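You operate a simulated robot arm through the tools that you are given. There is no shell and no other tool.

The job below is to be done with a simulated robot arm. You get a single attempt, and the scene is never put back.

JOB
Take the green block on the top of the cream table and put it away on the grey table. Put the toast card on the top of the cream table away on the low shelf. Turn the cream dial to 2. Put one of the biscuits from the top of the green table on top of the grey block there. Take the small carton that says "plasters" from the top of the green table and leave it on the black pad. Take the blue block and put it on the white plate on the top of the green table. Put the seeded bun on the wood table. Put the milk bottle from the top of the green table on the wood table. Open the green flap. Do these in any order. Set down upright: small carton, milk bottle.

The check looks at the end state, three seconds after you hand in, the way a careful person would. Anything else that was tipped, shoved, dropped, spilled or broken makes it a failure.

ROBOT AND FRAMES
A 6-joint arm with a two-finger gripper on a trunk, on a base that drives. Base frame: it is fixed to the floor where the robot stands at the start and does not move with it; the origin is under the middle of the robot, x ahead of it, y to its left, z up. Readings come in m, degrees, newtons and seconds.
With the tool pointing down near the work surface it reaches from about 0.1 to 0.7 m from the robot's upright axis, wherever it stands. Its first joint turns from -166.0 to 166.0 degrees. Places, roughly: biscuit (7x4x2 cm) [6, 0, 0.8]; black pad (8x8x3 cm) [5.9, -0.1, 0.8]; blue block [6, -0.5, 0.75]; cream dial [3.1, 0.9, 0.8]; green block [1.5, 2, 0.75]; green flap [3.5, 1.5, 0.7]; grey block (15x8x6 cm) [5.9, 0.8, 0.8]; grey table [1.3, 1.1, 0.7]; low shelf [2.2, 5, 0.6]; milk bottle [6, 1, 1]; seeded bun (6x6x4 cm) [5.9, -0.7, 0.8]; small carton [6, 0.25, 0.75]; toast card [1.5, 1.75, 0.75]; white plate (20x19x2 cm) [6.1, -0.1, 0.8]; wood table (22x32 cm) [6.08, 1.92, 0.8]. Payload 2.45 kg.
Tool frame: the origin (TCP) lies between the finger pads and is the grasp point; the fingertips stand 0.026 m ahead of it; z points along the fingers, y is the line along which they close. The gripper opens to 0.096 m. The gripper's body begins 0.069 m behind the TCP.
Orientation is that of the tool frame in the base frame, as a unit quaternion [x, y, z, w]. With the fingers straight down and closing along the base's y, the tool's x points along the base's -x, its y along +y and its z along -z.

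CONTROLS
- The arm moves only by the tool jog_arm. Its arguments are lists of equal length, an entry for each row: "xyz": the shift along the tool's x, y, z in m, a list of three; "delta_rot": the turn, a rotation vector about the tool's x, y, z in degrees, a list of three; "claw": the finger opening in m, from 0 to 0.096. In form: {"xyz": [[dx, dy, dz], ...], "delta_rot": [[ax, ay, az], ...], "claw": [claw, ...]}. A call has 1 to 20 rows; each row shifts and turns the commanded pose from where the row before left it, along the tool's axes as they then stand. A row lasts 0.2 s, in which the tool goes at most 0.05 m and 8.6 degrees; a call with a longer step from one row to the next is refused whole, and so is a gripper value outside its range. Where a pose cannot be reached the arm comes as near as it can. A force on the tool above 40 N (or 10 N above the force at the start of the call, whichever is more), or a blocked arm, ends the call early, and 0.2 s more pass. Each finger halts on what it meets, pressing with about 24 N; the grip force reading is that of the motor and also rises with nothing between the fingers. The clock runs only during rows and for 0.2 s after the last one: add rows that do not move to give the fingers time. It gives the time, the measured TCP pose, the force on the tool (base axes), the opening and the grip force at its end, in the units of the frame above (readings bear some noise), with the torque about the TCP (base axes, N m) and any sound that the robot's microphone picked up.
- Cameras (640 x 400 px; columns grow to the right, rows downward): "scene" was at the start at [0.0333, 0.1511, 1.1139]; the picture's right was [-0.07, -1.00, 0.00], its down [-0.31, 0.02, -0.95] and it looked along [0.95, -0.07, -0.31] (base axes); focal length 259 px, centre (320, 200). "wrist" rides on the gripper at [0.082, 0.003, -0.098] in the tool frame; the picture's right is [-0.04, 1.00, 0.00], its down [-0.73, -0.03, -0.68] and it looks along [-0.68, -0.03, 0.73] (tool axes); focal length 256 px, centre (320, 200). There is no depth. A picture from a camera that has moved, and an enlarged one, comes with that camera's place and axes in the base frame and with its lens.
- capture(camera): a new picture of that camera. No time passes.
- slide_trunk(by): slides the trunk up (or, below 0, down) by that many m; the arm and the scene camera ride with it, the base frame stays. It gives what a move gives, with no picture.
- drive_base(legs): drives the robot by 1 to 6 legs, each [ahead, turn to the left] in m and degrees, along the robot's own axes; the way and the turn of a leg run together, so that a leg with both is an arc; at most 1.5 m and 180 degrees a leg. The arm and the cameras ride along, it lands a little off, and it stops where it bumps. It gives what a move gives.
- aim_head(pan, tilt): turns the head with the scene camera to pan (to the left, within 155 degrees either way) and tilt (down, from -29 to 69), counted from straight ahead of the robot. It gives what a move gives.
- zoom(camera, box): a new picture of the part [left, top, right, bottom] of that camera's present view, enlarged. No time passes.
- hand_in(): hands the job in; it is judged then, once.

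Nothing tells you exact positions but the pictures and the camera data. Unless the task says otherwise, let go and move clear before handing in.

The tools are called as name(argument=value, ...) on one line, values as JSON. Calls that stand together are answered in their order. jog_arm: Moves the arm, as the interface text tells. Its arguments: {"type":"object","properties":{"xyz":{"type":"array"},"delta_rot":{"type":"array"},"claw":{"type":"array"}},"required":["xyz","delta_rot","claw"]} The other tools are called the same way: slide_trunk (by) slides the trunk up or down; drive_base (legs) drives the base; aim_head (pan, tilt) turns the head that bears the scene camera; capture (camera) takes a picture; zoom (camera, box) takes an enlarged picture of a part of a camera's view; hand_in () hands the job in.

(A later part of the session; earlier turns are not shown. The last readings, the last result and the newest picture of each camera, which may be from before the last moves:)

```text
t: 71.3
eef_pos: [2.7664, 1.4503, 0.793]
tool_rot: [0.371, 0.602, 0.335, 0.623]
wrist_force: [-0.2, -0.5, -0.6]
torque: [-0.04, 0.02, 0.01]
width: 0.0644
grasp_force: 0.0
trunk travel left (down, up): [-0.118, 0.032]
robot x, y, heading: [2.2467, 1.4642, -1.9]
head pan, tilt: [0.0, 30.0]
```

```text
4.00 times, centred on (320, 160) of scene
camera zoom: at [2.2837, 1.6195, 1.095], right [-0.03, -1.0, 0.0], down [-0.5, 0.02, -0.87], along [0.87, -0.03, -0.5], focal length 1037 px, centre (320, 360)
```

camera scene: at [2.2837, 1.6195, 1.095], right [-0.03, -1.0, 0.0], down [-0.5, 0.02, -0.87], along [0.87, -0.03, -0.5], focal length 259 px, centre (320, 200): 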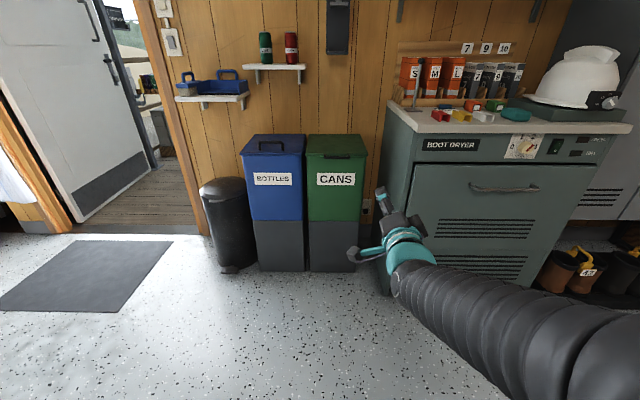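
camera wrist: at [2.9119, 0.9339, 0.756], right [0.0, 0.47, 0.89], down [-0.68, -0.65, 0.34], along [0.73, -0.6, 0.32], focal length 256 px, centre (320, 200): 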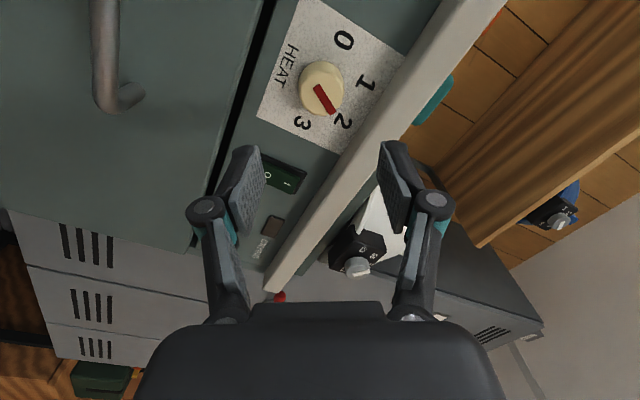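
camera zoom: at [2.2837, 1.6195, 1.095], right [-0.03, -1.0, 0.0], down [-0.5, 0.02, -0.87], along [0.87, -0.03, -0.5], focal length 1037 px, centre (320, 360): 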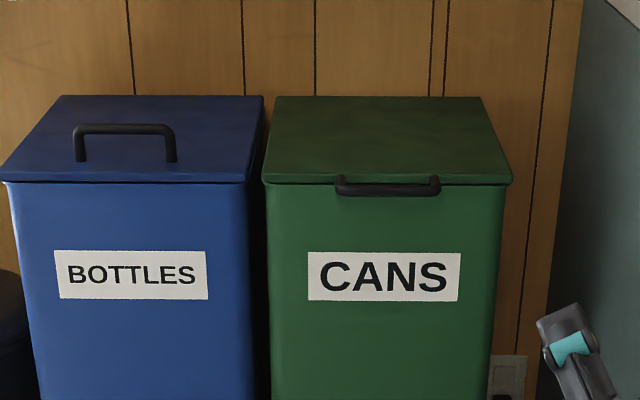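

The CANS bin has a green lid, hinged at the back, with a bail handle at its front edge around (3.31, 1.513, 0.705). I'll level the tool's roll, lower it to just below the handle's height and pull it back before driving closer.

jog_arm(xyz=[[0, 0, 0], [0, 0, 0], [0, 0, 0], [0, 0, 0], [0, 0, 0], [0, 0, 0], [0, 0, 0], [0, 0, 0], [0, 0.02, 0], [0.03, 0.02, -0.02], [0.03, 0.022, -0.03], [0.03, 0, -0.03], [0.03, 0, -0.01], [0, 0, 0]], delta_rot=[[0, 0, -7.5], [0, 0, -7.5], [0, 0, -7.5], [0, 0, -7.5], [0, 0, -7.5], [0, 0, -7.5], [0, 0, -7.5], [0, 0, -7.5], [-3.4, 0, 0], [0, 0, 0], [0, 0, 0], [0, 0, 0], [0, 0, 0], [0, 0, 0]], claw=[0.06, 0.05, 0.04, 0.03, 0.02, 0.01, 0, 0, 0, 0, 0, 0, 0, 0])

capture(camera="scene")

```text
t: 74.3
eef_pos: [2.7733, 1.5346, 0.755]
tool_rot: [-0.002, 0.707, 0.002, 0.707]
wrist_force: [0.0, 0.4, 0.0]
torque: [0.0, -0.01, 0.04]
width: 0.0
grasp_force: 24.6
out of reach, approached as far as the arm can: row 10, 11, 12, 13
trunk travel left (down, up): [-0.118, 0.032]
robot x, y, heading: [2.2505, 1.4628, -1.9]
head pan, tilt: [0.0, 30.0]
```

```text
taken
camera scene: at [2.2837, 1.6195, 1.095], right [-0.03, -1.0, 0.0], down [-0.5, 0.02, -0.87], along [0.87, -0.03, -0.5], focal length 259 px, centre (320, 200)
```

scene: 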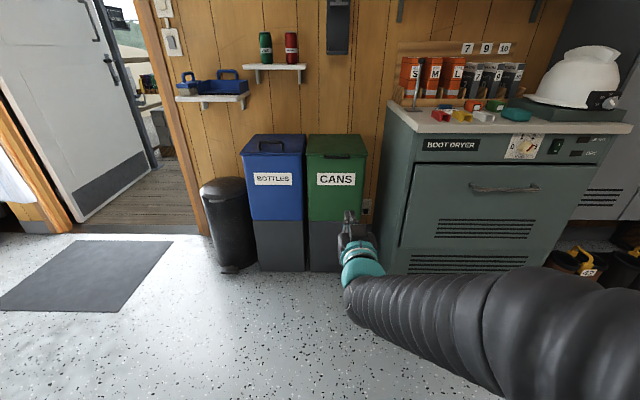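

The arm can't fold back further than ~0.52 m with the tool level. I'll push it forward again to restore a reachable command and see the true pose.

jog_arm(xyz=[[0, 0, 0.03], [0, 0, 0.03], [0, 0, 0.03], [0, 0, 0]], delta_rot=[[0, 0, 0], [0, 0, 0], [0, 0, 0], [0, 0, 0]], claw=[0, 0, 0, 0])

```text
t: 75.3
eef_pos: [2.8637, 1.5333, 0.7557]
tool_rot: [0.0, 0.707, -0.001, 0.707]
wrist_force: [0.0, -0.4, -0.9]
torque: [0.04, 0.0, -0.03]
width: 0.0001
grasp_force: 24.0
trunk travel left (down, up): [-0.118, 0.032]
robot x, y, heading: [2.2456, 1.4593, -1.9]
head pan, tilt: [0.0, 30.0]
```

The command follows the reached pose, good. Now lower to z≈0.675 and shift to y≈1.513.

jog_arm(xyz=[[0.03, -0.01, 0], [0.03, -0.01, 0], [0.02, 0, 0], [0, 0, 0]], delta_rot=[[0, 0, 0], [0, 0, 0], [0, 0, 0], [0, 0, 0]], claw=[0, 0, 0, 0])

drive_base(legs=[[0.36, 0]])

capture(camera="scene")

capture(camera="wrist")

```text
t: 76.3
eef_pos: [2.8641, 1.5133, 0.6742]
tool_rot: [0.0, 0.707, 0.0, 0.707]
wrist_force: [0.1, -0.6, -0.2]
torque: [0.0, 0.02, 0.01]
width: 0.0
grasp_force: 23.9
trunk travel left (down, up): [-0.118, 0.032]
robot x, y, heading: [2.2497, 1.4661, -1.6]
head pan, tilt: [0.0, 30.0]
```

```text
t: 78.6
eef_pos: [3.2233, 1.5, 0.6745]
tool_rot: [0.0, 0.707, 0.0, 0.707]
wrist_force: [0.3, 0.3, 0.2]
torque: [-0.02, 0.01, -0.01]
width: 0.0003
grasp_force: 24.3
trunk travel left (down, up): [-0.118, 0.032]
robot x, y, heading: [2.6088, 1.4532, -2.0]
head pan, tilt: [0.0, 30.0]
```

```text
taken
camera scene: at [2.6431, 1.6074, 1.095], right [-0.03, -1.0, 0.0], down [-0.5, 0.02, -0.87], along [0.87, -0.03, -0.5], focal length 259 px, centre (320, 200)
```

scene: 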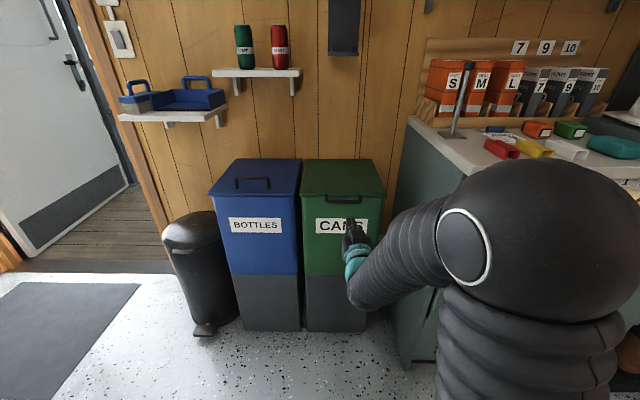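

```text
taken
camera wrist: at [3.1257, 1.5032, 0.5932], right [0.0, 1.0, 0.04], down [-0.68, -0.03, 0.73], along [0.73, -0.03, 0.68], focal length 256 px, centre (320, 200)
```

wrist: 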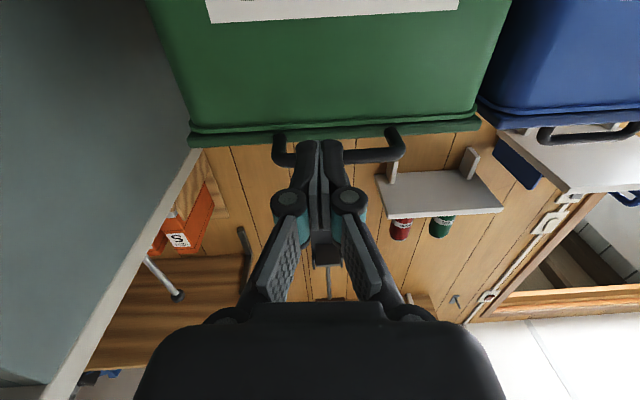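

The wrist camera sees the bail handle just above and ahead of the closed fingers. I'll zoom in to triangulate the bar.

zoom(camera="scene", box=[280, 140, 440, 240])

zoom(camera="wrist", box=[240, 90, 440, 215])

```text
4.00 times, centred on (360, 190) of scene
camera zoom: at [2.6431, 1.6074, 1.095], right [-0.03, -1.0, 0.0], down [-0.5, 0.02, -0.87], along [0.87, -0.03, -0.5], focal length 1037 px, centre (160, 240)
```

zoom: 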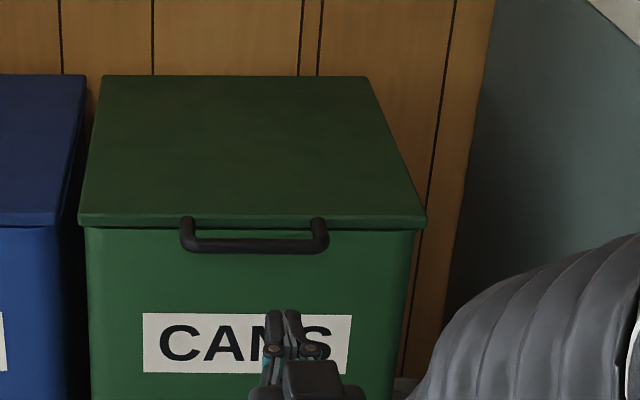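

```text
3.20 times, centred on (340, 152) of wrist
camera zoom: at [3.1257, 1.5032, 0.5932], right [0.0, 1.0, 0.04], down [-0.68, -0.03, 0.73], along [0.73, -0.03, 0.68], focal length 819 px, centre (256, 352)
```

zoom: 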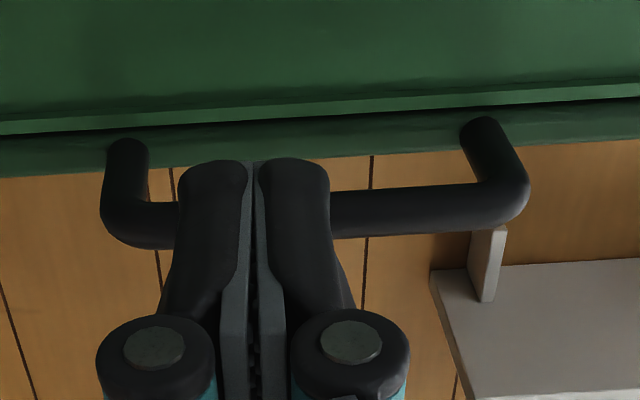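

The bar is at about (3.301, 1.514, 0.710) with a 3 cm gap to the lid. I'll retract the arm, drive closer so that the closed fingers end up under the bar.

jog_arm(xyz=[[0, 0.006, -0.03], [0, 0.006, -0.03], [0, 0, -0.02], [0, 0, 0]], delta_rot=[[0, 0, 0], [0, 0, 0], [0, 0, 0], [0, 0, 0]], claw=[0, 0, 0, 0])

drive_base(legs=[[0.13, 0]])

capture(camera="wrist")

capture(camera="scene")

```text
t: 79.6
eef_pos: [3.1706, 1.5185, 0.6844]
tool_rot: [-0.001, 0.707, 0.001, 0.707]
wrist_force: [0.4, -0.8, 0.3]
torque: [0.04, 0.02, -0.01]
width: 0.0
grasp_force: 24.1
out of reach, approached as far as the arm can: row 2, 3
trunk travel left (down, up): [-0.118, 0.032]
robot x, y, heading: [2.6061, 1.454, -1.8]
head pan, tilt: [0.0, 30.0]
```

```text
t: 80.9
eef_pos: [3.3, 1.5142, 0.6835]
tool_rot: [0.001, 0.707, 0.0, 0.707]
wrist_force: [-0.4, 0.1, -0.6]
torque: [-0.03, 0.03, 0.0]
width: 0.0
grasp_force: 23.8
trunk travel left (down, up): [-0.118, 0.032]
robot x, y, heading: [2.7413, 1.4486, -1.8]
head pan, tilt: [0.0, 30.0]
```

```text
taken
camera wrist: at [3.2029, 1.5172, 0.6026], right [0.0, 1.0, 0.04], down [-0.68, -0.03, 0.73], along [0.73, -0.03, 0.68], focal length 256 px, centre (320, 200)
```

wrist: 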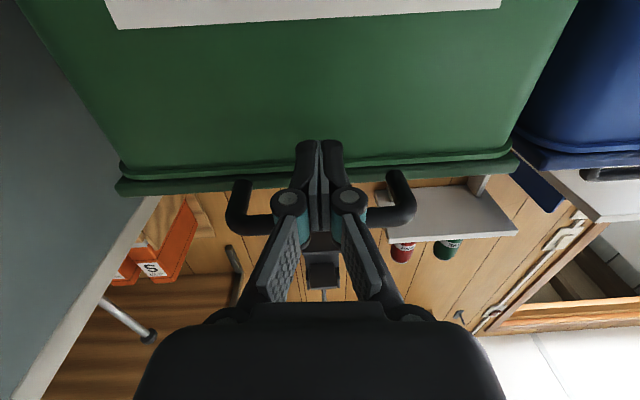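

```text
taken
camera scene: at [2.7727, 1.603, 1.095], right [-0.03, -1.0, 0.0], down [-0.5, 0.02, -0.87], along [0.87, -0.03, -0.5], focal length 259 px, centre (320, 200)
```

scene: 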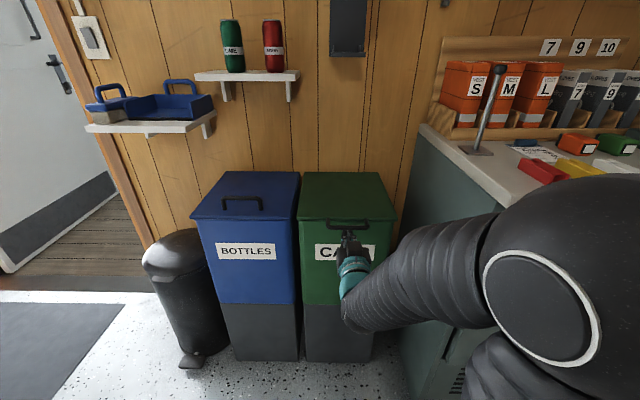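

The closed fingers are under the bar. I'll lift along the lid's arc in small steps.

jog_arm(xyz=[[-0.012, 0, 0], [-0.015, 0, 0], [-0.018, 0, 0.001], [-0.018, 0, 0.003], [-0.018, 0, 0.004], [-0.018, 0, 0.005], [-0.018, 0, 0.006]], delta_rot=[[0, 0, 0], [0, 0, 0], [0, 0, 0], [0, 0, 0], [0, 0, 0], [0, 0, 0], [0, 0, 0]], claw=[0, 0, 0, 0, 0, 0, 0])

capture(camera="wrist")

capture(camera="scene")

```text
t: 82.5
eef_pos: [3.3199, 1.5141, 0.8009]
tool_rot: [0.0, 0.707, -0.001, 0.707]
wrist_force: [0.2, 1.2, -1.8]
torque: [0.02, 0.01, -0.02]
width: 0.0
grasp_force: 28.8
trunk travel left (down, up): [-0.118, 0.032]
robot x, y, heading: [2.7383, 1.4485, -1.8]
head pan, tilt: [0.0, 30.0]
```

```text
taken
camera wrist: at [3.2219, 1.5167, 0.7194], right [0.0, 1.0, 0.04], down [-0.68, -0.03, 0.73], along [0.73, -0.03, 0.68], focal length 256 px, centre (320, 200)
```

wrist: 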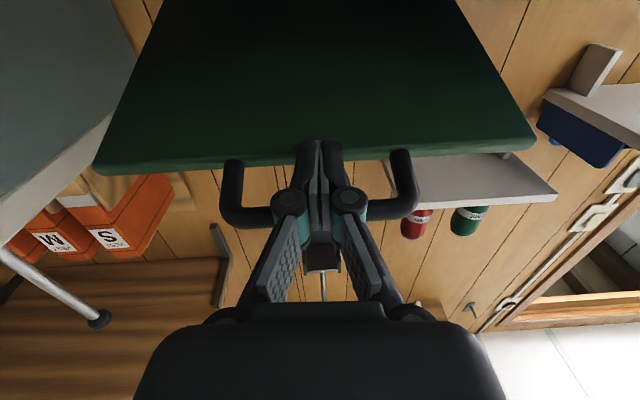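

```text
taken
camera scene: at [2.7727, 1.603, 1.095], right [-0.03, -1.0, 0.0], down [-0.5, 0.02, -0.87], along [0.87, -0.03, -0.5], focal length 259 px, centre (320, 200)
```

scene: 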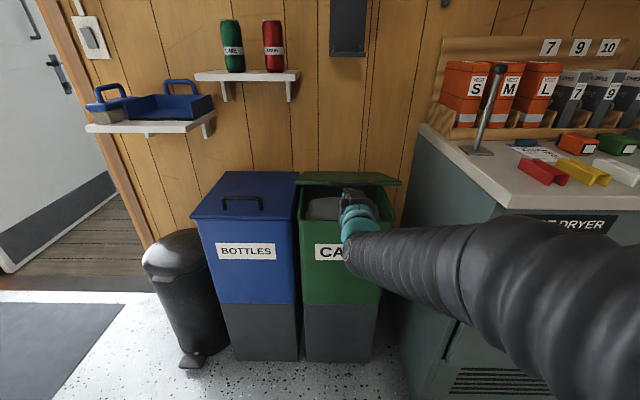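

The lid is lifting nicely on the fingers with little force. I continue up the arc.

jog_arm(xyz=[[-0.018, 0, 0.008], [-0.018, 0, 0.009], [-0.018, 0, 0.01], [-0.018, 0, 0.011], [-0.018, 0, 0.012], [-0.018, 0, 0.013]], delta_rot=[[0, 0, 0], [0, 0, 0], [0, 0, 0], [0, 0, 0], [0, 0, 0], [0, 0, 0]], claw=[0, 0, 0, 0, 0, 0])

capture(camera="wrist")

capture(camera="scene")

```text
t: 83.9
eef_pos: [3.3834, 1.5139, 0.9076]
tool_rot: [-0.001, 0.708, 0.0, 0.707]
wrist_force: [-3.6, -1.8, -0.3]
torque: [-0.03, 0.05, -0.05]
width: 0.0
grasp_force: 28.8
trunk travel left (down, up): [-0.118, 0.032]
robot x, y, heading: [2.7394, 1.4498, -1.9]
head pan, tilt: [0.0, 30.0]
```

```text
taken
camera wrist: at [3.2853, 1.5167, 0.827], right [0.0, 1.0, 0.04], down [-0.68, -0.03, 0.73], along [0.73, -0.03, 0.68], focal length 256 px, centre (320, 200)
```

wrist: 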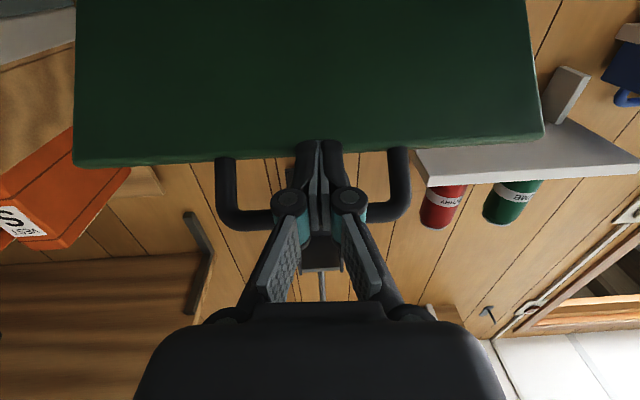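

```text
taken
camera scene: at [2.7726, 1.6029, 1.0949], right [-0.03, -1.0, 0.0], down [-0.5, 0.02, -0.87], along [0.87, -0.03, -0.5], focal length 259 px, centre (320, 200)
```

scene: 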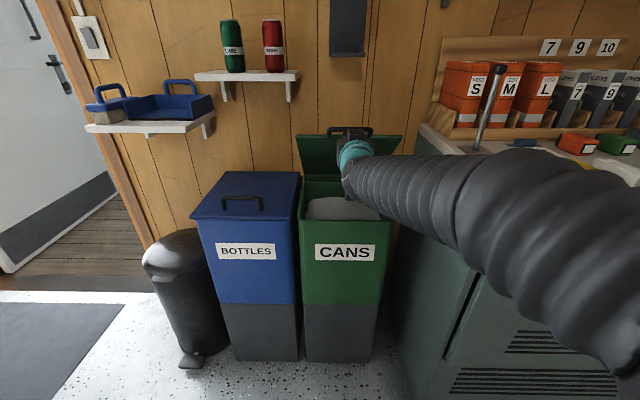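

The lid is ~40° up with the fingertips under its edge. Now I push horizontally forward (and slightly up) so the tips drive the lid further open.

jog_arm(xyz=[[-0.008, 0, 0.015], [-0.008, 0, 0.015], [-0.005, 0, 0.015], [0, 0, 0.015], [0, 0, 0.015], [0, 0, 0.015]], delta_rot=[[0, 0, 0], [0, 0, 0], [0, 0, 0], [0, 0, 0], [0, 0, 0], [0, 0, 0]], claw=[0, 0, 0, 0, 0, 0])

capture(camera="wrist")

aim_head(pan=0, tilt=45)

capture(camera="scene")

```text
t: 85.3
eef_pos: [3.4738, 1.5141, 0.9277]
tool_rot: [0.0, 0.708, 0.0, 0.706]
wrist_force: [-0.9, -0.2, -0.7]
torque: [0.0, 0.01, -0.01]
width: 0.0
grasp_force: 28.4
trunk travel left (down, up): [-0.118, 0.032]
robot x, y, heading: [2.7354, 1.4509, -1.8]
head pan, tilt: [0.0, 30.0]
```

```text
taken
camera wrist: at [3.3753, 1.5171, 0.8476], right [0.0, 1.0, 0.04], down [-0.68, -0.03, 0.73], along [0.74, -0.03, 0.68], focal length 256 px, centre (320, 200)
```

wrist: 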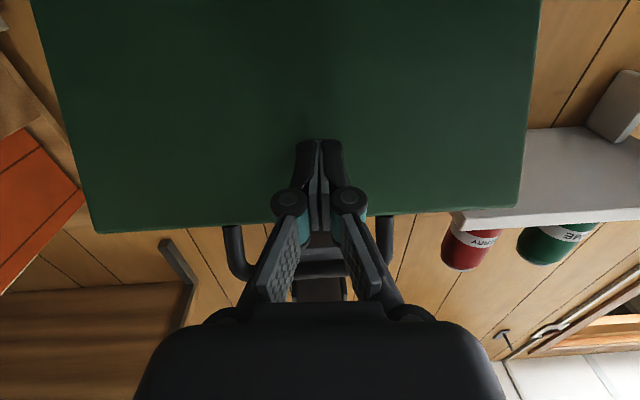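

```text
t: 86.0
eef_pos: [3.4722, 1.5153, 0.9285]
tool_rot: [0.001, 0.707, -0.001, 0.707]
wrist_force: [-1.1, -0.3, 0.0]
torque: [0.0, -0.02, 0.0]
width: 0.0
grasp_force: 28.5
trunk travel left (down, up): [-0.118, 0.032]
robot x, y, heading: [2.738, 1.4486, -2.0]
head pan, tilt: [0.0, 45.0]
```

```text
taken
camera scene: at [2.7637, 1.6033, 1.0724], right [-0.03, -1.0, 0.0], down [-0.71, 0.02, -0.71], along [0.71, -0.02, -0.71], focal length 259 px, centre (320, 200)
```

scene: 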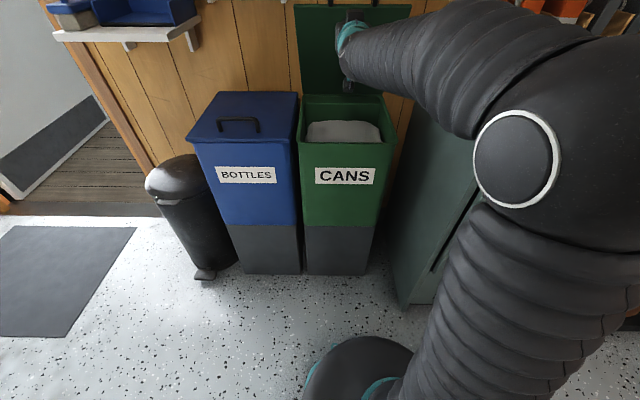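

The lid is ~60° open; the robot base still has about 0.3 m to the bin. I'll push further with the arm, then a bit with the base.

jog_arm(xyz=[[0, 0, 0.015], [0, 0, 0.015], [0, 0, 0.015], [0, 0, 0.015]], delta_rot=[[0, 0, 0], [0, 0, 0], [0, 0, 0], [0, 0, 0]], claw=[0, 0, 0, 0])

aim_head(pan=0, tilt=25)

capture(camera="scene")

capture(camera="wrist")

```text
t: 87.0
eef_pos: [3.5319, 1.5141, 0.9295]
tool_rot: [0.0, 0.707, 0.0, 0.707]
wrist_force: [-1.1, 0.2, -0.4]
torque: [-0.01, -0.01, -0.02]
width: 0.0
grasp_force: 28.7
trunk travel left (down, up): [-0.118, 0.032]
robot x, y, heading: [2.7343, 1.4428, -1.9]
head pan, tilt: [0.0, 45.0]
```

```text
t: 87.9
eef_pos: [3.5326, 1.5141, 0.9304]
tool_rot: [0.0, 0.707, 0.0, 0.707]
wrist_force: [-0.2, 0.7, -0.2]
torque: [0.01, 0.0, 0.04]
width: 0.0
grasp_force: 28.2
trunk travel left (down, up): [-0.118, 0.032]
robot x, y, heading: [2.7355, 1.446, -2.0]
head pan, tilt: [0.0, 25.0]
```

```text
taken
camera scene: at [2.7745, 1.6029, 1.1029], right [-0.03, -1.0, 0.0], down [-0.42, 0.01, -0.91], along [0.91, -0.03, -0.42], focal length 259 px, centre (320, 200)
```

scene: 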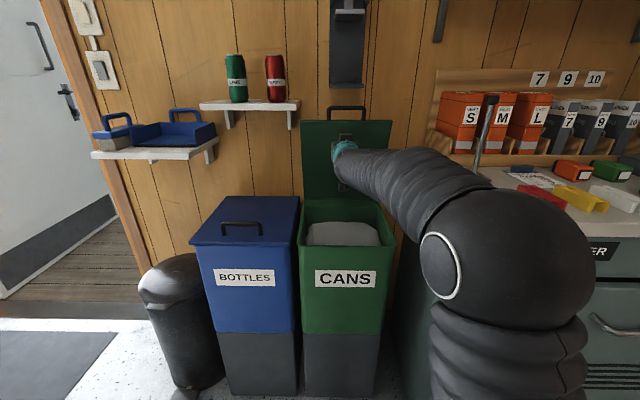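

```text
taken
camera wrist: at [3.4349, 1.5175, 0.848], right [0.0, 1.0, 0.04], down [-0.68, -0.03, 0.73], along [0.73, -0.03, 0.68], focal length 256 px, centre (320, 200)
```

wrist: 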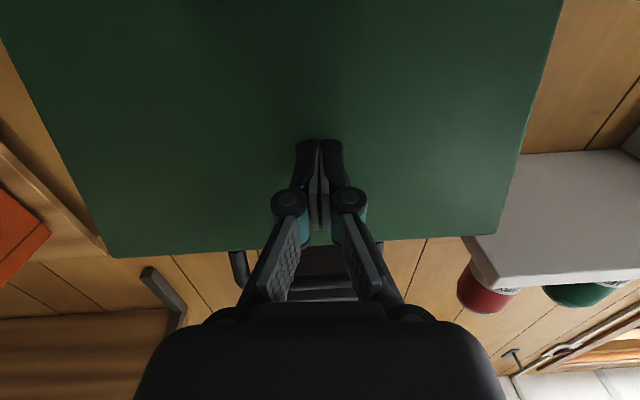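

The lid is ~70° open and clear of the can shelf. I keep pushing to get it past vertical.

jog_arm(xyz=[[0, 0, 0.015], [0, 0, 0.015], [0, 0, 0.015], [0, 0, 0.015]], delta_rot=[[0, 0, 0], [0, 0, 0], [0, 0, 0], [0, 0, 0]], claw=[0, 0, 0, 0])

capture(camera="scene")

capture(camera="wrist")

```text
t: 88.9
eef_pos: [3.5937, 1.5148, 0.9285]
tool_rot: [0.0, 0.707, 0.0, 0.707]
wrist_force: [-1.1, 1.0, -0.2]
torque: [-0.03, 0.02, 0.04]
width: 0.0001
grasp_force: 28.7
trunk travel left (down, up): [-0.118, 0.032]
robot x, y, heading: [2.7367, 1.4458, -1.9]
head pan, tilt: [0.0, 25.0]
```

```text
taken
camera scene: at [2.7744, 1.6029, 1.1029], right [-0.03, -1.0, 0.0], down [-0.42, 0.01, -0.91], along [0.91, -0.03, -0.42], focal length 259 px, centre (320, 200)
```

scene: 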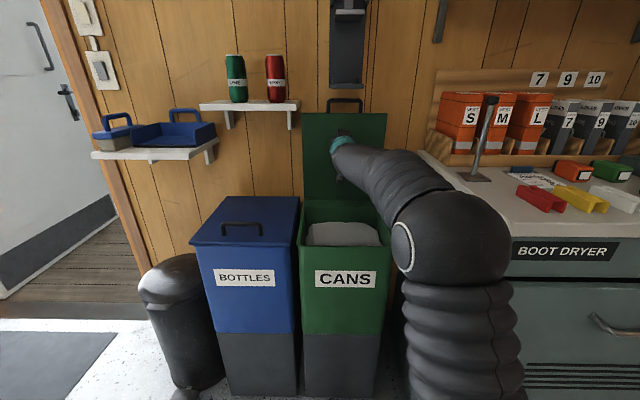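

```text
taken
camera wrist: at [3.4952, 1.5175, 0.8481], right [0.0, 1.0, 0.04], down [-0.68, -0.03, 0.73], along [0.73, -0.03, 0.68], focal length 256 px, centre (320, 200)
```

wrist: 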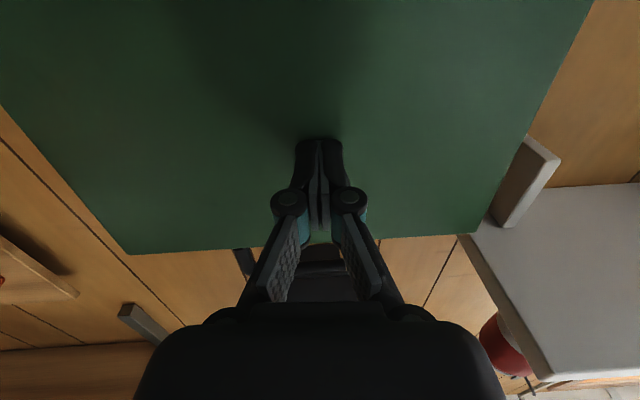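

About 85° open. A little further until it meets its stop.

jog_arm(xyz=[[0, 0, 0.012], [0, 0, 0.012], [0, 0, 0.012], [0, 0, 0.012]], delta_rot=[[0, 0, 0], [0, 0, 0], [0, 0, 0], [0, 0, 0]], claw=[0, 0, 0, 0])

capture(camera="scene")

capture(camera="wrist")

```text
t: 89.2
eef_pos: [3.5953, 1.5142, 0.9301]
tool_rot: [0.0, 0.708, 0.0, 0.706]
wrist_force: [-28.2, -1.8, -3.3]
torque: [0.05, -0.24, -0.2]
width: 0.0001
grasp_force: 28.4
trunk travel left (down, up): [-0.118, 0.032]
robot x, y, heading: [2.7414, 1.4462, -2.0]
head pan, tilt: [0.0, 25.0]
stopped in row 1: the force on the tool passed its limit at 62 N (the readings are from after the stop); the commanded pose is now the measured one
```

```text
taken
camera scene: at [2.7726, 1.6028, 1.1029], right [-0.03, -1.0, 0.0], down [-0.42, 0.01, -0.91], along [0.91, -0.03, -0.42], focal length 259 px, centre (320, 200)
```

scene: 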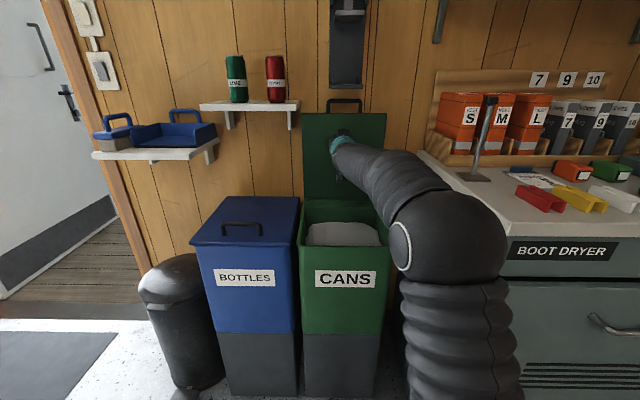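

```text
taken
camera wrist: at [3.4983, 1.5175, 0.8489], right [0.0, 1.0, 0.04], down [-0.68, -0.03, 0.73], along [0.74, -0.03, 0.68], focal length 256 px, centre (320, 200)
```

wrist: 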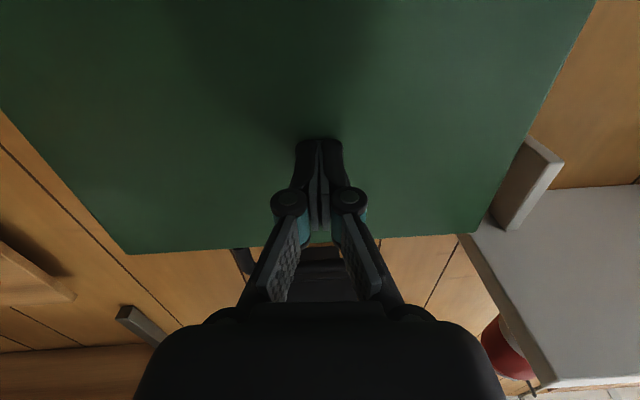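

It hit its end stop. I'll back off slowly and see whether the lid stays open.

jog_arm(xyz=[[0, 0, -0.015], [0, 0, -0.015], [0, 0, -0.015], [0, 0, 0]], delta_rot=[[0, 0, 0], [0, 0, 0], [0, 0, 0], [0, 0, 0]], claw=[0, 0, 0, 0])

capture(camera="wrist")

capture(camera="scene")

```text
t: 90.2
eef_pos: [3.5533, 1.5144, 0.9279]
tool_rot: [0.0, 0.708, -0.001, 0.706]
wrist_force: [0.6, -0.5, -0.4]
torque: [-0.03, -0.01, 0.02]
width: 0.0
grasp_force: 28.7
trunk travel left (down, up): [-0.118, 0.032]
robot x, y, heading: [2.7375, 1.445, -2.2]
head pan, tilt: [0.0, 25.0]
```

```text
taken
camera wrist: at [3.4556, 1.5178, 0.8477], right [0.0, 1.0, 0.04], down [-0.68, -0.03, 0.74], along [0.74, -0.03, 0.68], focal length 256 px, centre (320, 200)
```

wrist: 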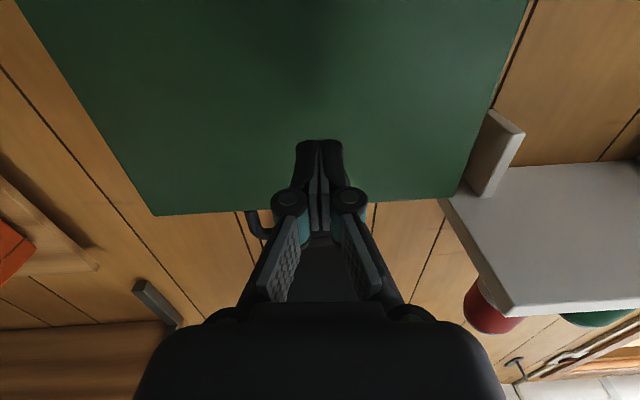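

```text
taken
camera scene: at [2.7744, 1.6029, 1.1029], right [-0.03, -1.0, 0.0], down [-0.42, 0.01, -0.91], along [0.91, -0.03, -0.42], focal length 259 px, centre (320, 200)
```

scene: 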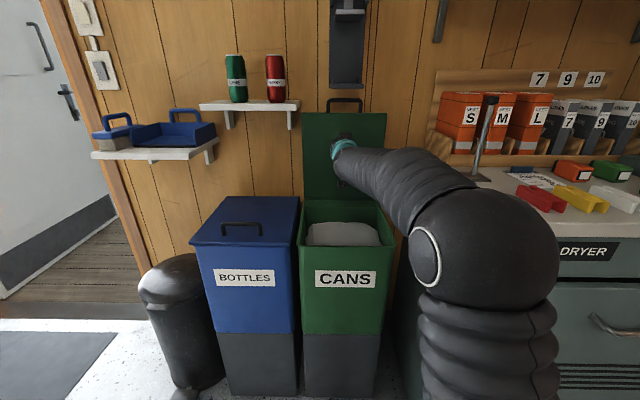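

The lid stays open on its own. I'll withdraw the arm, back away, and bring the tool back to pointing down.

jog_arm(xyz=[[0, 0, -0.04], [0, 0, -0.04], [0, 0, -0.04], [0, 0, -0.04], [0, 0, -0.03]], delta_rot=[[0, 0, 0], [0, 0, 0], [0, 0, 0], [0, 0, 0], [0, 0, 0]], claw=[0, 0, 0, 0, 0])

drive_base(legs=[[-0.4, 0]])

jog_arm(xyz=[[0, 0, 0], [0, 0, 0], [0, 0, 0], [0, 0, 0], [0, 0, 0], [0, 0, 0], [0, 0, 0], [0, 0, 0], [0, 0, 0], [0, 0, 0], [0, 0, 0], [0.04, 0, 0], [0.04, 0, 0], [0.04, 0, 0]], delta_rot=[[0, 8.2, 0], [0, 8.2, 0], [0, 8.2, 0], [0, 8.2, 0], [0, 8.2, 0], [0, 8.2, 0], [0, 8.2, 0], [0, 8.2, 0], [0, 8.2, 0], [0, 8.2, 0], [0, 8.0, 0], [0, 0, 0], [0, 0, 0], [0, 0, 0]], claw=[0.02, 0.04, 0.06, 0.08, 0.09, 0.09, 0.09, 0.09, 0.09, 0.09, 0.09, 0.09, 0.09, 0.09])

capture(camera="scene")

```text
t: 91.4
eef_pos: [3.3631, 1.5138, 0.9277]
tool_rot: [0.0, 0.708, 0.0, 0.706]
wrist_force: [1.3, 0.4, -0.8]
torque: [-0.02, 0.0, 0.0]
width: 0.0
grasp_force: 28.6
trunk travel left (down, up): [-0.118, 0.032]
robot x, y, heading: [2.738, 1.4444, -1.9]
head pan, tilt: [0.0, 25.0]
```

```text
t: 93.9
eef_pos: [2.9644, 1.5298, 0.9289]
tool_rot: [-0.002, 0.708, 0.002, 0.706]
wrist_force: [-0.2, -0.6, 0.2]
torque: [-0.01, 0.01, -0.01]
width: 0.0001
grasp_force: 28.1
trunk travel left (down, up): [-0.118, 0.032]
robot x, y, heading: [2.3379, 1.4567, -1.8]
head pan, tilt: [0.0, 25.0]
```

```text
t: 96.9
eef_pos: [2.8211, 1.6571, 0.9197]
tool_rot: [0.03, 0.99, -0.122, 0.057]
wrist_force: [0.8, 0.7, -1.4]
torque: [-0.03, 0.05, -0.02]
width: 0.0901
grasp_force: 0.1
out of reach, approached as far as the arm can: row 5, 6, 7, 8, 9, 10, 11, 12, 13
trunk travel left (down, up): [-0.118, 0.032]
robot x, y, heading: [2.3377, 1.4606, -1.5]
head pan, tilt: [0.0, 25.0]
```

```text
taken
camera scene: at [2.3751, 1.6159, 1.1029], right [-0.03, -1.0, 0.0], down [-0.42, 0.01, -0.91], along [0.91, -0.03, -0.42], focal length 259 px, centre (320, 200)
```

scene: 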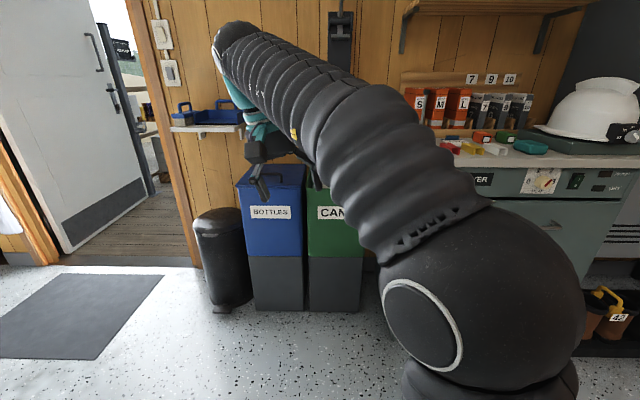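

The arm hit its reach limit while tipping, leaving the tool slightly askew. I'll pull the tool in and straighten it.

jog_arm(xyz=[[0.024, -0.04, 0.007], [0.024, -0.04, 0.007], [0.024, -0.04, 0.007], [0.01, -0.03, 0.007], [0, 0, 0], [0, 0, 0], [0, 0, 0]], delta_rot=[[0, 0, 0], [0, 0, 0], [0, 0, 0], [0, 0, 0], [-7, 3.25, -1.7], [-7, 3.25, -1.7], [0, 0, 0]], claw=[0.09, 0.09, 0.09, 0.09, 0.09, 0.09, 0.09])

capture(camera="scene")

```text
t: 98.5
eef_pos: [2.7312, 1.5117, 0.919]
tool_rot: [0.03, 0.99, -0.125, 0.057]
wrist_force: [0.6, -0.5, 0.1]
torque: [0.02, 0.0, 0.0]
width: 0.09
grasp_force: 0.1
out of reach, approached as far as the arm can: row 5, 6
trunk travel left (down, up): [-0.118, 0.032]
robot x, y, heading: [2.339, 1.4592, -1.8]
head pan, tilt: [0.0, 25.0]
```

```text
taken
camera scene: at [2.3745, 1.6157, 1.1029], right [-0.03, -1.0, 0.0], down [-0.42, 0.01, -0.91], along [0.91, -0.03, -0.42], focal length 259 px, centre (320, 200)
```

scene: 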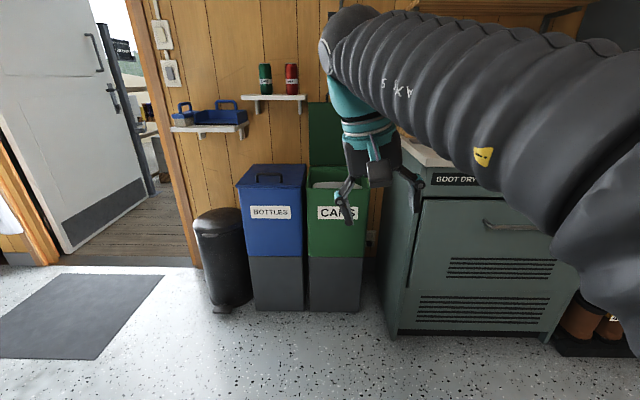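

Still limited; I'll move toward the starting configuration (lower, to the right) and try straightening again.

jog_arm(xyz=[[0, -0.04, 0.02], [0, -0.04, 0.02], [0, -0.04, 0.03], [0, 0, 0.03], [0, 0, 0], [0, 0, 0], [0, 0, 0]], delta_rot=[[0, 0, 0], [0, 0, 0], [0, 0, 0], [0, 0, 0], [-7, 3.25, -1.7], [-7, 3.25, -1.7], [0, 0, 0]], claw=[0.09, 0.09, 0.09, 0.09, 0.09, 0.09, 0.09])

capture(camera="scene")

```text
t: 100.1
eef_pos: [2.7312, 1.4204, 0.842]
tool_rot: [0.03, 0.989, -0.135, 0.058]
wrist_force: [0.2, 0.2, -0.3]
torque: [-0.01, -0.02, -0.01]
width: 0.0901
grasp_force: 0.2
out of reach, approached as far as the arm can: row 2, 3, 5, 6
trunk travel left (down, up): [-0.118, 0.032]
robot x, y, heading: [2.3377, 1.4631, -1.7]
head pan, tilt: [0.0, 25.0]
```

```text
taken
camera scene: at [2.3745, 1.6156, 1.1029], right [-0.03, -1.0, 0.0], down [-0.42, 0.01, -0.91], along [0.91, -0.03, -0.42], focal length 259 px, centre (320, 200)
```

scene: 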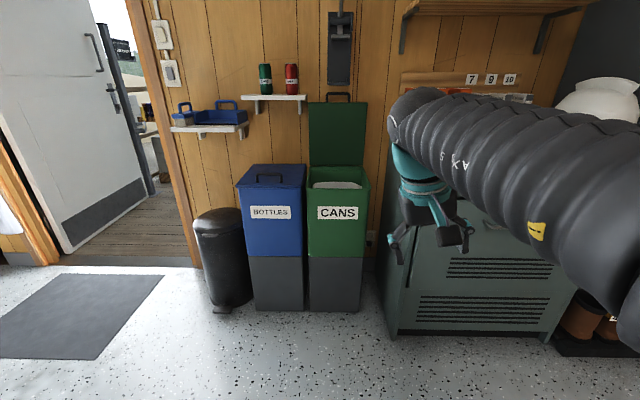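

Some joint has ended on a limit, so I'll go back to the level pose at a good reach and re-approach tool-down from there, the way it worked at first.

jog_arm(xyz=[[-0.04, 0, 0], [-0.04, 0, 0], [-0.04, 0.01, 0], [-0.03, 0.01, 0], [0, 0, 0], [0, 0, 0], [0, 0, 0], [0, 0, 0], [0, 0, 0], [0, 0, 0], [0, 0, 0], [0, 0, 0], [0, 0, 0], [0, 0, 0], [0, 0, 0]], delta_rot=[[0, 0, 0], [0, 0, 0], [0, 0, 0], [0, 0, 0], [-1.47, -8.28, 0.93], [-1.47, -8.28, 0.93], [-1.47, -8.28, 0.93], [-1.47, -8.28, 0.93], [-1.47, -8.28, 0.93], [-1.47, -8.28, 0.93], [-1.47, -8.28, 0.93], [-1.47, -8.28, 0.93], [-1.47, -8.28, 0.93], [-1.47, -8.28, 0.93], [0, 0, 0]], claw=[0.09, 0.09, 0.09, 0.09, 0.09, 0.09, 0.09, 0.09, 0.09, 0.09, 0.09, 0.09, 0.09, 0.09, 0.09])

capture(camera="scene")

```text
t: 103.3
eef_pos: [2.8783, 1.4279, 0.8524]
tool_rot: [-0.004, 0.707, 0.003, 0.707]
wrist_force: [0.6, 0.0, 0.8]
torque: [-0.01, 0.0, -0.02]
width: 0.0902
grasp_force: 0.0
out of reach, approached as far as the arm can: row 1, 2, 13, 14
trunk travel left (down, up): [-0.118, 0.032]
robot x, y, heading: [2.3395, 1.4576, -1.7]
head pan, tilt: [0.0, 25.0]
```

```text
taken
camera scene: at [2.3745, 1.6156, 1.1029], right [-0.03, -1.0, 0.0], down [-0.42, 0.01, -0.91], along [0.91, -0.03, -0.42], focal length 259 px, centre (320, 200)
```

scene: 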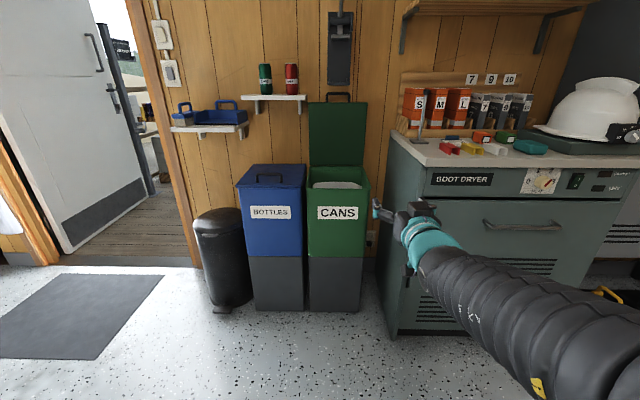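

Level again at a comfortable pose. Now I tip down here at lower height where the reach is better.

jog_arm(xyz=[[0, 0, 0], [0, 0, 0], [0, 0, 0], [0, 0, 0], [0, 0, 0], [0, 0, 0], [0, 0, 0], [0, 0, 0], [0, 0, 0], [0, 0, 0], [0, 0, 0], [0, 0, 0]], delta_rot=[[0, 8.2, 0], [0, 8.2, 0], [0, 8.2, 0], [0, 8.2, 0], [0, 8.2, 0], [0, 8.2, 0], [0, 8.2, 0], [0, 8.2, 0], [0, 8.2, 0], [0, 8.2, 0], [0, 8.0, 0], [0, 0, 0]], claw=[0.09, 0.09, 0.09, 0.09, 0.09, 0.09, 0.09, 0.09, 0.09, 0.09, 0.09, 0.09])

capture(camera="scene")

```text
t: 105.9
eef_pos: [2.8796, 1.437, 0.8559]
tool_rot: [-0.021, 0.998, 0.007, 0.053]
wrist_force: [0.0, 0.1, -1.1]
torque: [-0.02, 0.01, 0.05]
width: 0.0901
grasp_force: 0.0
out of reach, approached as far as the arm can: row 3
trunk travel left (down, up): [-0.118, 0.032]
robot x, y, heading: [2.3352, 1.4623, -1.8]
head pan, tilt: [0.0, 25.0]
```

```text
taken
camera scene: at [2.3745, 1.6156, 1.1029], right [-0.03, -1.0, 0.0], down [-0.42, 0.01, -0.91], along [0.91, -0.03, -0.42], focal length 259 px, centre (320, 200)
```

scene: 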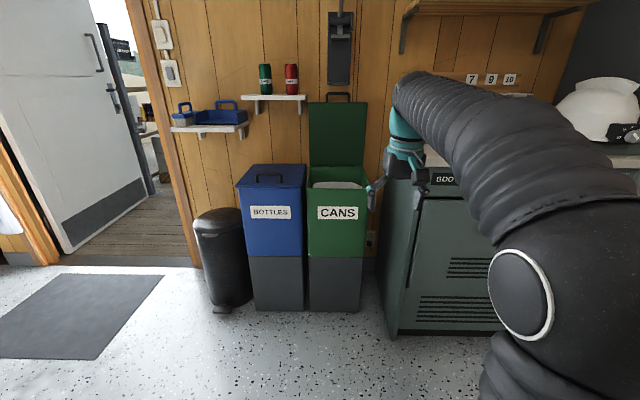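

Nearly straight down now; I'll fix the last few degrees and pull the tool in.

jog_arm(xyz=[[0, 0, 0], [0.04, 0, 0], [0.04, 0, 0], [0.04, 0, 0], [0, 0, 0]], delta_rot=[[0.8, 6.1, 2.4], [0, 0, 0], [0, 0, 0], [0, 0, 0], [0, 0, 0]], claw=[0.09, 0.09, 0.09, 0.09, 0.09])

aim_head(pan=110, tilt=25)

capture(camera="scene")

aim_head(pan=155, tilt=25)

capture(camera="scene")

```text
t: 107.1
eef_pos: [2.7607, 1.4379, 0.8547]
tool_rot: [0.0, 1.0, 0.0, 0.0]
wrist_force: [-0.7, 0.0, 0.3]
torque: [0.02, 0.01, -0.05]
width: 0.09
grasp_force: 0.1
trunk travel left (down, up): [-0.118, 0.032]
robot x, y, heading: [2.3377, 1.4565, -1.5]
head pan, tilt: [0.0, 25.0]
```

```text
t: 109.0
eef_pos: [2.7608, 1.4365, 0.8549]
tool_rot: [-0.001, 1.0, 0.0, 0.001]
wrist_force: [0.1, -0.5, -0.3]
torque: [-0.01, -0.04, -0.01]
width: 0.0901
grasp_force: 0.1
trunk travel left (down, up): [-0.118, 0.032]
robot x, y, heading: [2.3381, 1.458, -1.8]
head pan, tilt: [110.0, 25.0]
```

```text
taken
camera scene: at [2.2535, 1.7058, 1.1029], right [0.95, 0.31, 0.0], down [0.13, -0.4, -0.91], along [-0.28, 0.86, -0.42], focal length 259 px, centre (320, 200)
```

scene: 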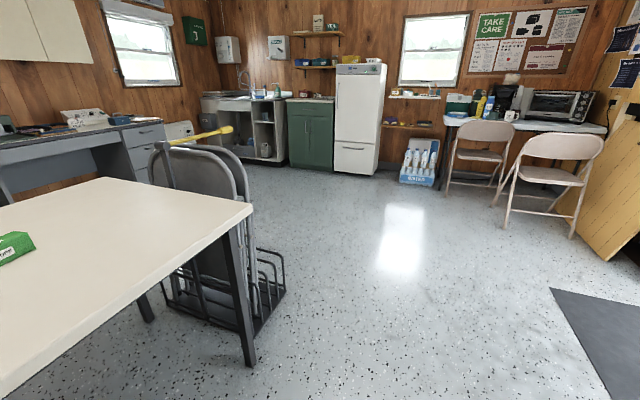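

```text
t: 110.1
eef_pos: [2.7606, 1.4363, 0.8544]
tool_rot: [0.0, 1.0, 0.001, 0.0]
wrist_force: [0.3, 0.7, -0.4]
torque: [-0.02, 0.01, -0.02]
width: 0.0903
grasp_force: 0.1
trunk travel left (down, up): [-0.118, 0.032]
robot x, y, heading: [2.3391, 1.4619, -1.5]
head pan, tilt: [154.7, 25.0]
```

```text
taken
camera scene: at [2.2003, 1.6602, 1.1029], right [0.45, 0.89, 0.0], down [0.38, -0.19, -0.91], along [-0.81, 0.41, -0.42], focal length 259 px, centre (320, 200)
```

scene: 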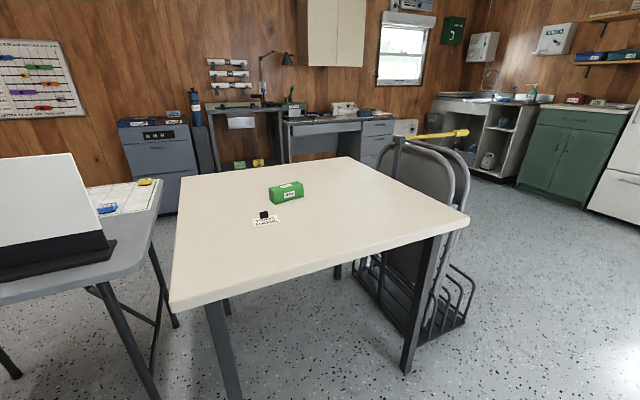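

The cream table shows a green block and a white card with a black knob. I'll zoom in, and look at where the shelf area ([2.2, 5]) is.

zoom(camera="scene", box=[220, 160, 340, 235])

aim_head(pan=90, tilt=12)

zoom(camera="scene", box=[160, 60, 400, 210])

zoom(camera="scene", box=[360, 60, 600, 210])

```text
5.33 times, centred on (280, 198) of scene
camera zoom: at [2.2003, 1.6602, 1.1029], right [0.45, 0.89, 0.0], down [0.38, -0.19, -0.91], along [-0.81, 0.41, -0.42], focal length 1383 px, centre (533, 213)
```

zoom: 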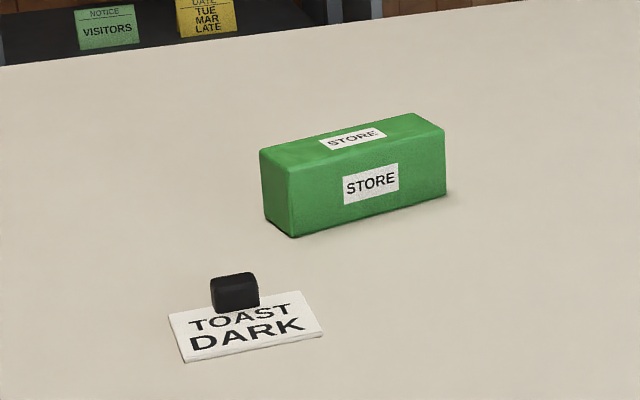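

```text
t: 111.5
eef_pos: [2.7609, 1.4371, 0.8555]
tool_rot: [0.0, 1.0, 0.0, 0.0]
wrist_force: [0.3, -2.0, 0.1]
torque: [0.01, 0.02, -0.02]
width: 0.09
grasp_force: 0.0
trunk travel left (down, up): [-0.118, 0.032]
robot x, y, heading: [2.3363, 1.4619, -1.9]
head pan, tilt: [90.0, 12.0]
```

```text
2.67 times, centred on (280, 135) of scene
camera zoom: at [2.2851, 1.7115, 1.124], right [1.0, -0.03, 0.0], down [-0.01, -0.21, -0.98], along [0.03, 0.98, -0.21], focal length 691 px, centre (427, 373)
```

zoom: 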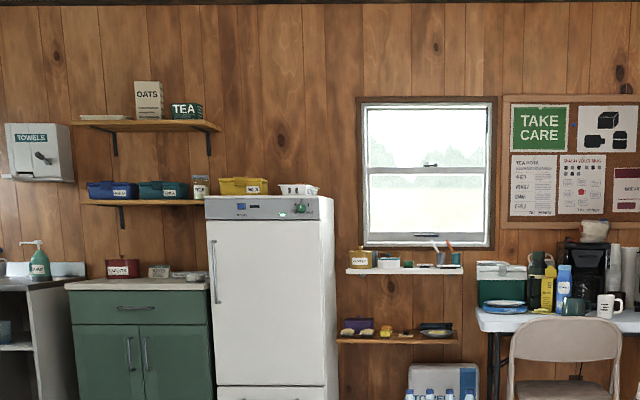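

```text
2.67 times, centred on (480, 135) of scene
camera zoom: at [2.2851, 1.7115, 1.124], right [1.0, -0.03, 0.0], down [-0.01, -0.21, -0.98], along [0.03, 0.98, -0.21], focal length 691 px, centre (-107, 373)
```

zoom: 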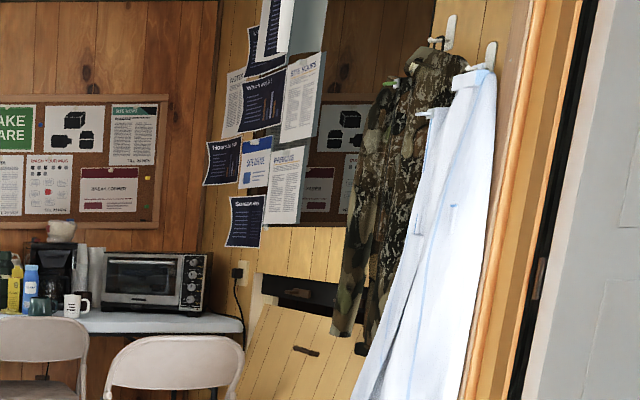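

The shelf below the white one at about (2.25, 5.0, 0.6) is the "low shelf". Next I drive to the far side of the cream table, facing it, to take the green block (centre ≈ (1.445, 1.92)).

drive_base(legs=[[0, 123], [0.45, 0], [0, 58.5]])

aim_head(pan=0, tilt=35)

capture(camera="scene")

capture(camera="wrist")

```text
t: 122.0
eef_pos: [1.6798, 1.8414, 0.8551]
tool_rot: [1.0, 0.032, 0.0, -0.001]
wrist_force: [0.9, -0.6, 0.6]
torque: [-0.01, -0.02, 0.01]
width: 0.0899
grasp_force: 0.0
trunk travel left (down, up): [-0.118, 0.032]
robot x, y, heading: [2.1003, 1.844, -178.2]
head pan, tilt: [90.0, 12.0]
```

```text
t: 123.6
eef_pos: [1.6788, 1.8407, 0.8559]
tool_rot: [1.0, 0.031, 0.0, 0.001]
wrist_force: [-0.2, -0.4, -0.2]
torque: [-0.01, 0.03, -0.02]
width: 0.0898
grasp_force: 0.0
trunk travel left (down, up): [-0.118, 0.032]
robot x, y, heading: [2.1065, 1.8445, -178.2]
head pan, tilt: [0.0, 35.0]
```

```text
taken
camera scene: at [2.0807, 1.6865, 1.0872], right [-0.03, 1.0, 0.0], down [0.57, 0.02, -0.82], along [-0.82, -0.03, -0.57], focal length 259 px, centre (320, 200)
```

scene: 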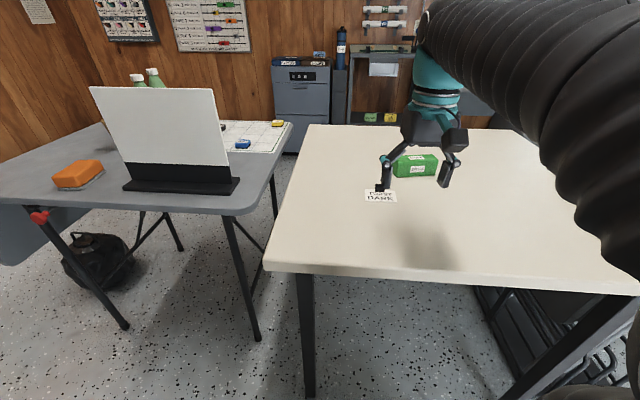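

```text
taken
camera wrist: at [1.7618, 1.8427, 0.9534], right [0.02, -1.0, 0.0], down [-0.73, -0.02, 0.68], along [-0.68, -0.02, -0.73], focal length 256 px, centre (320, 200)
```

wrist: 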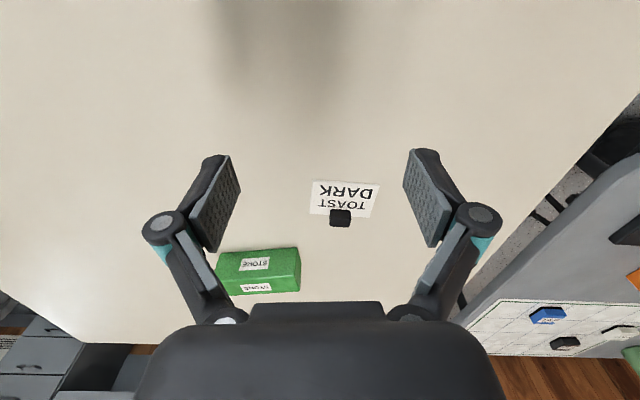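

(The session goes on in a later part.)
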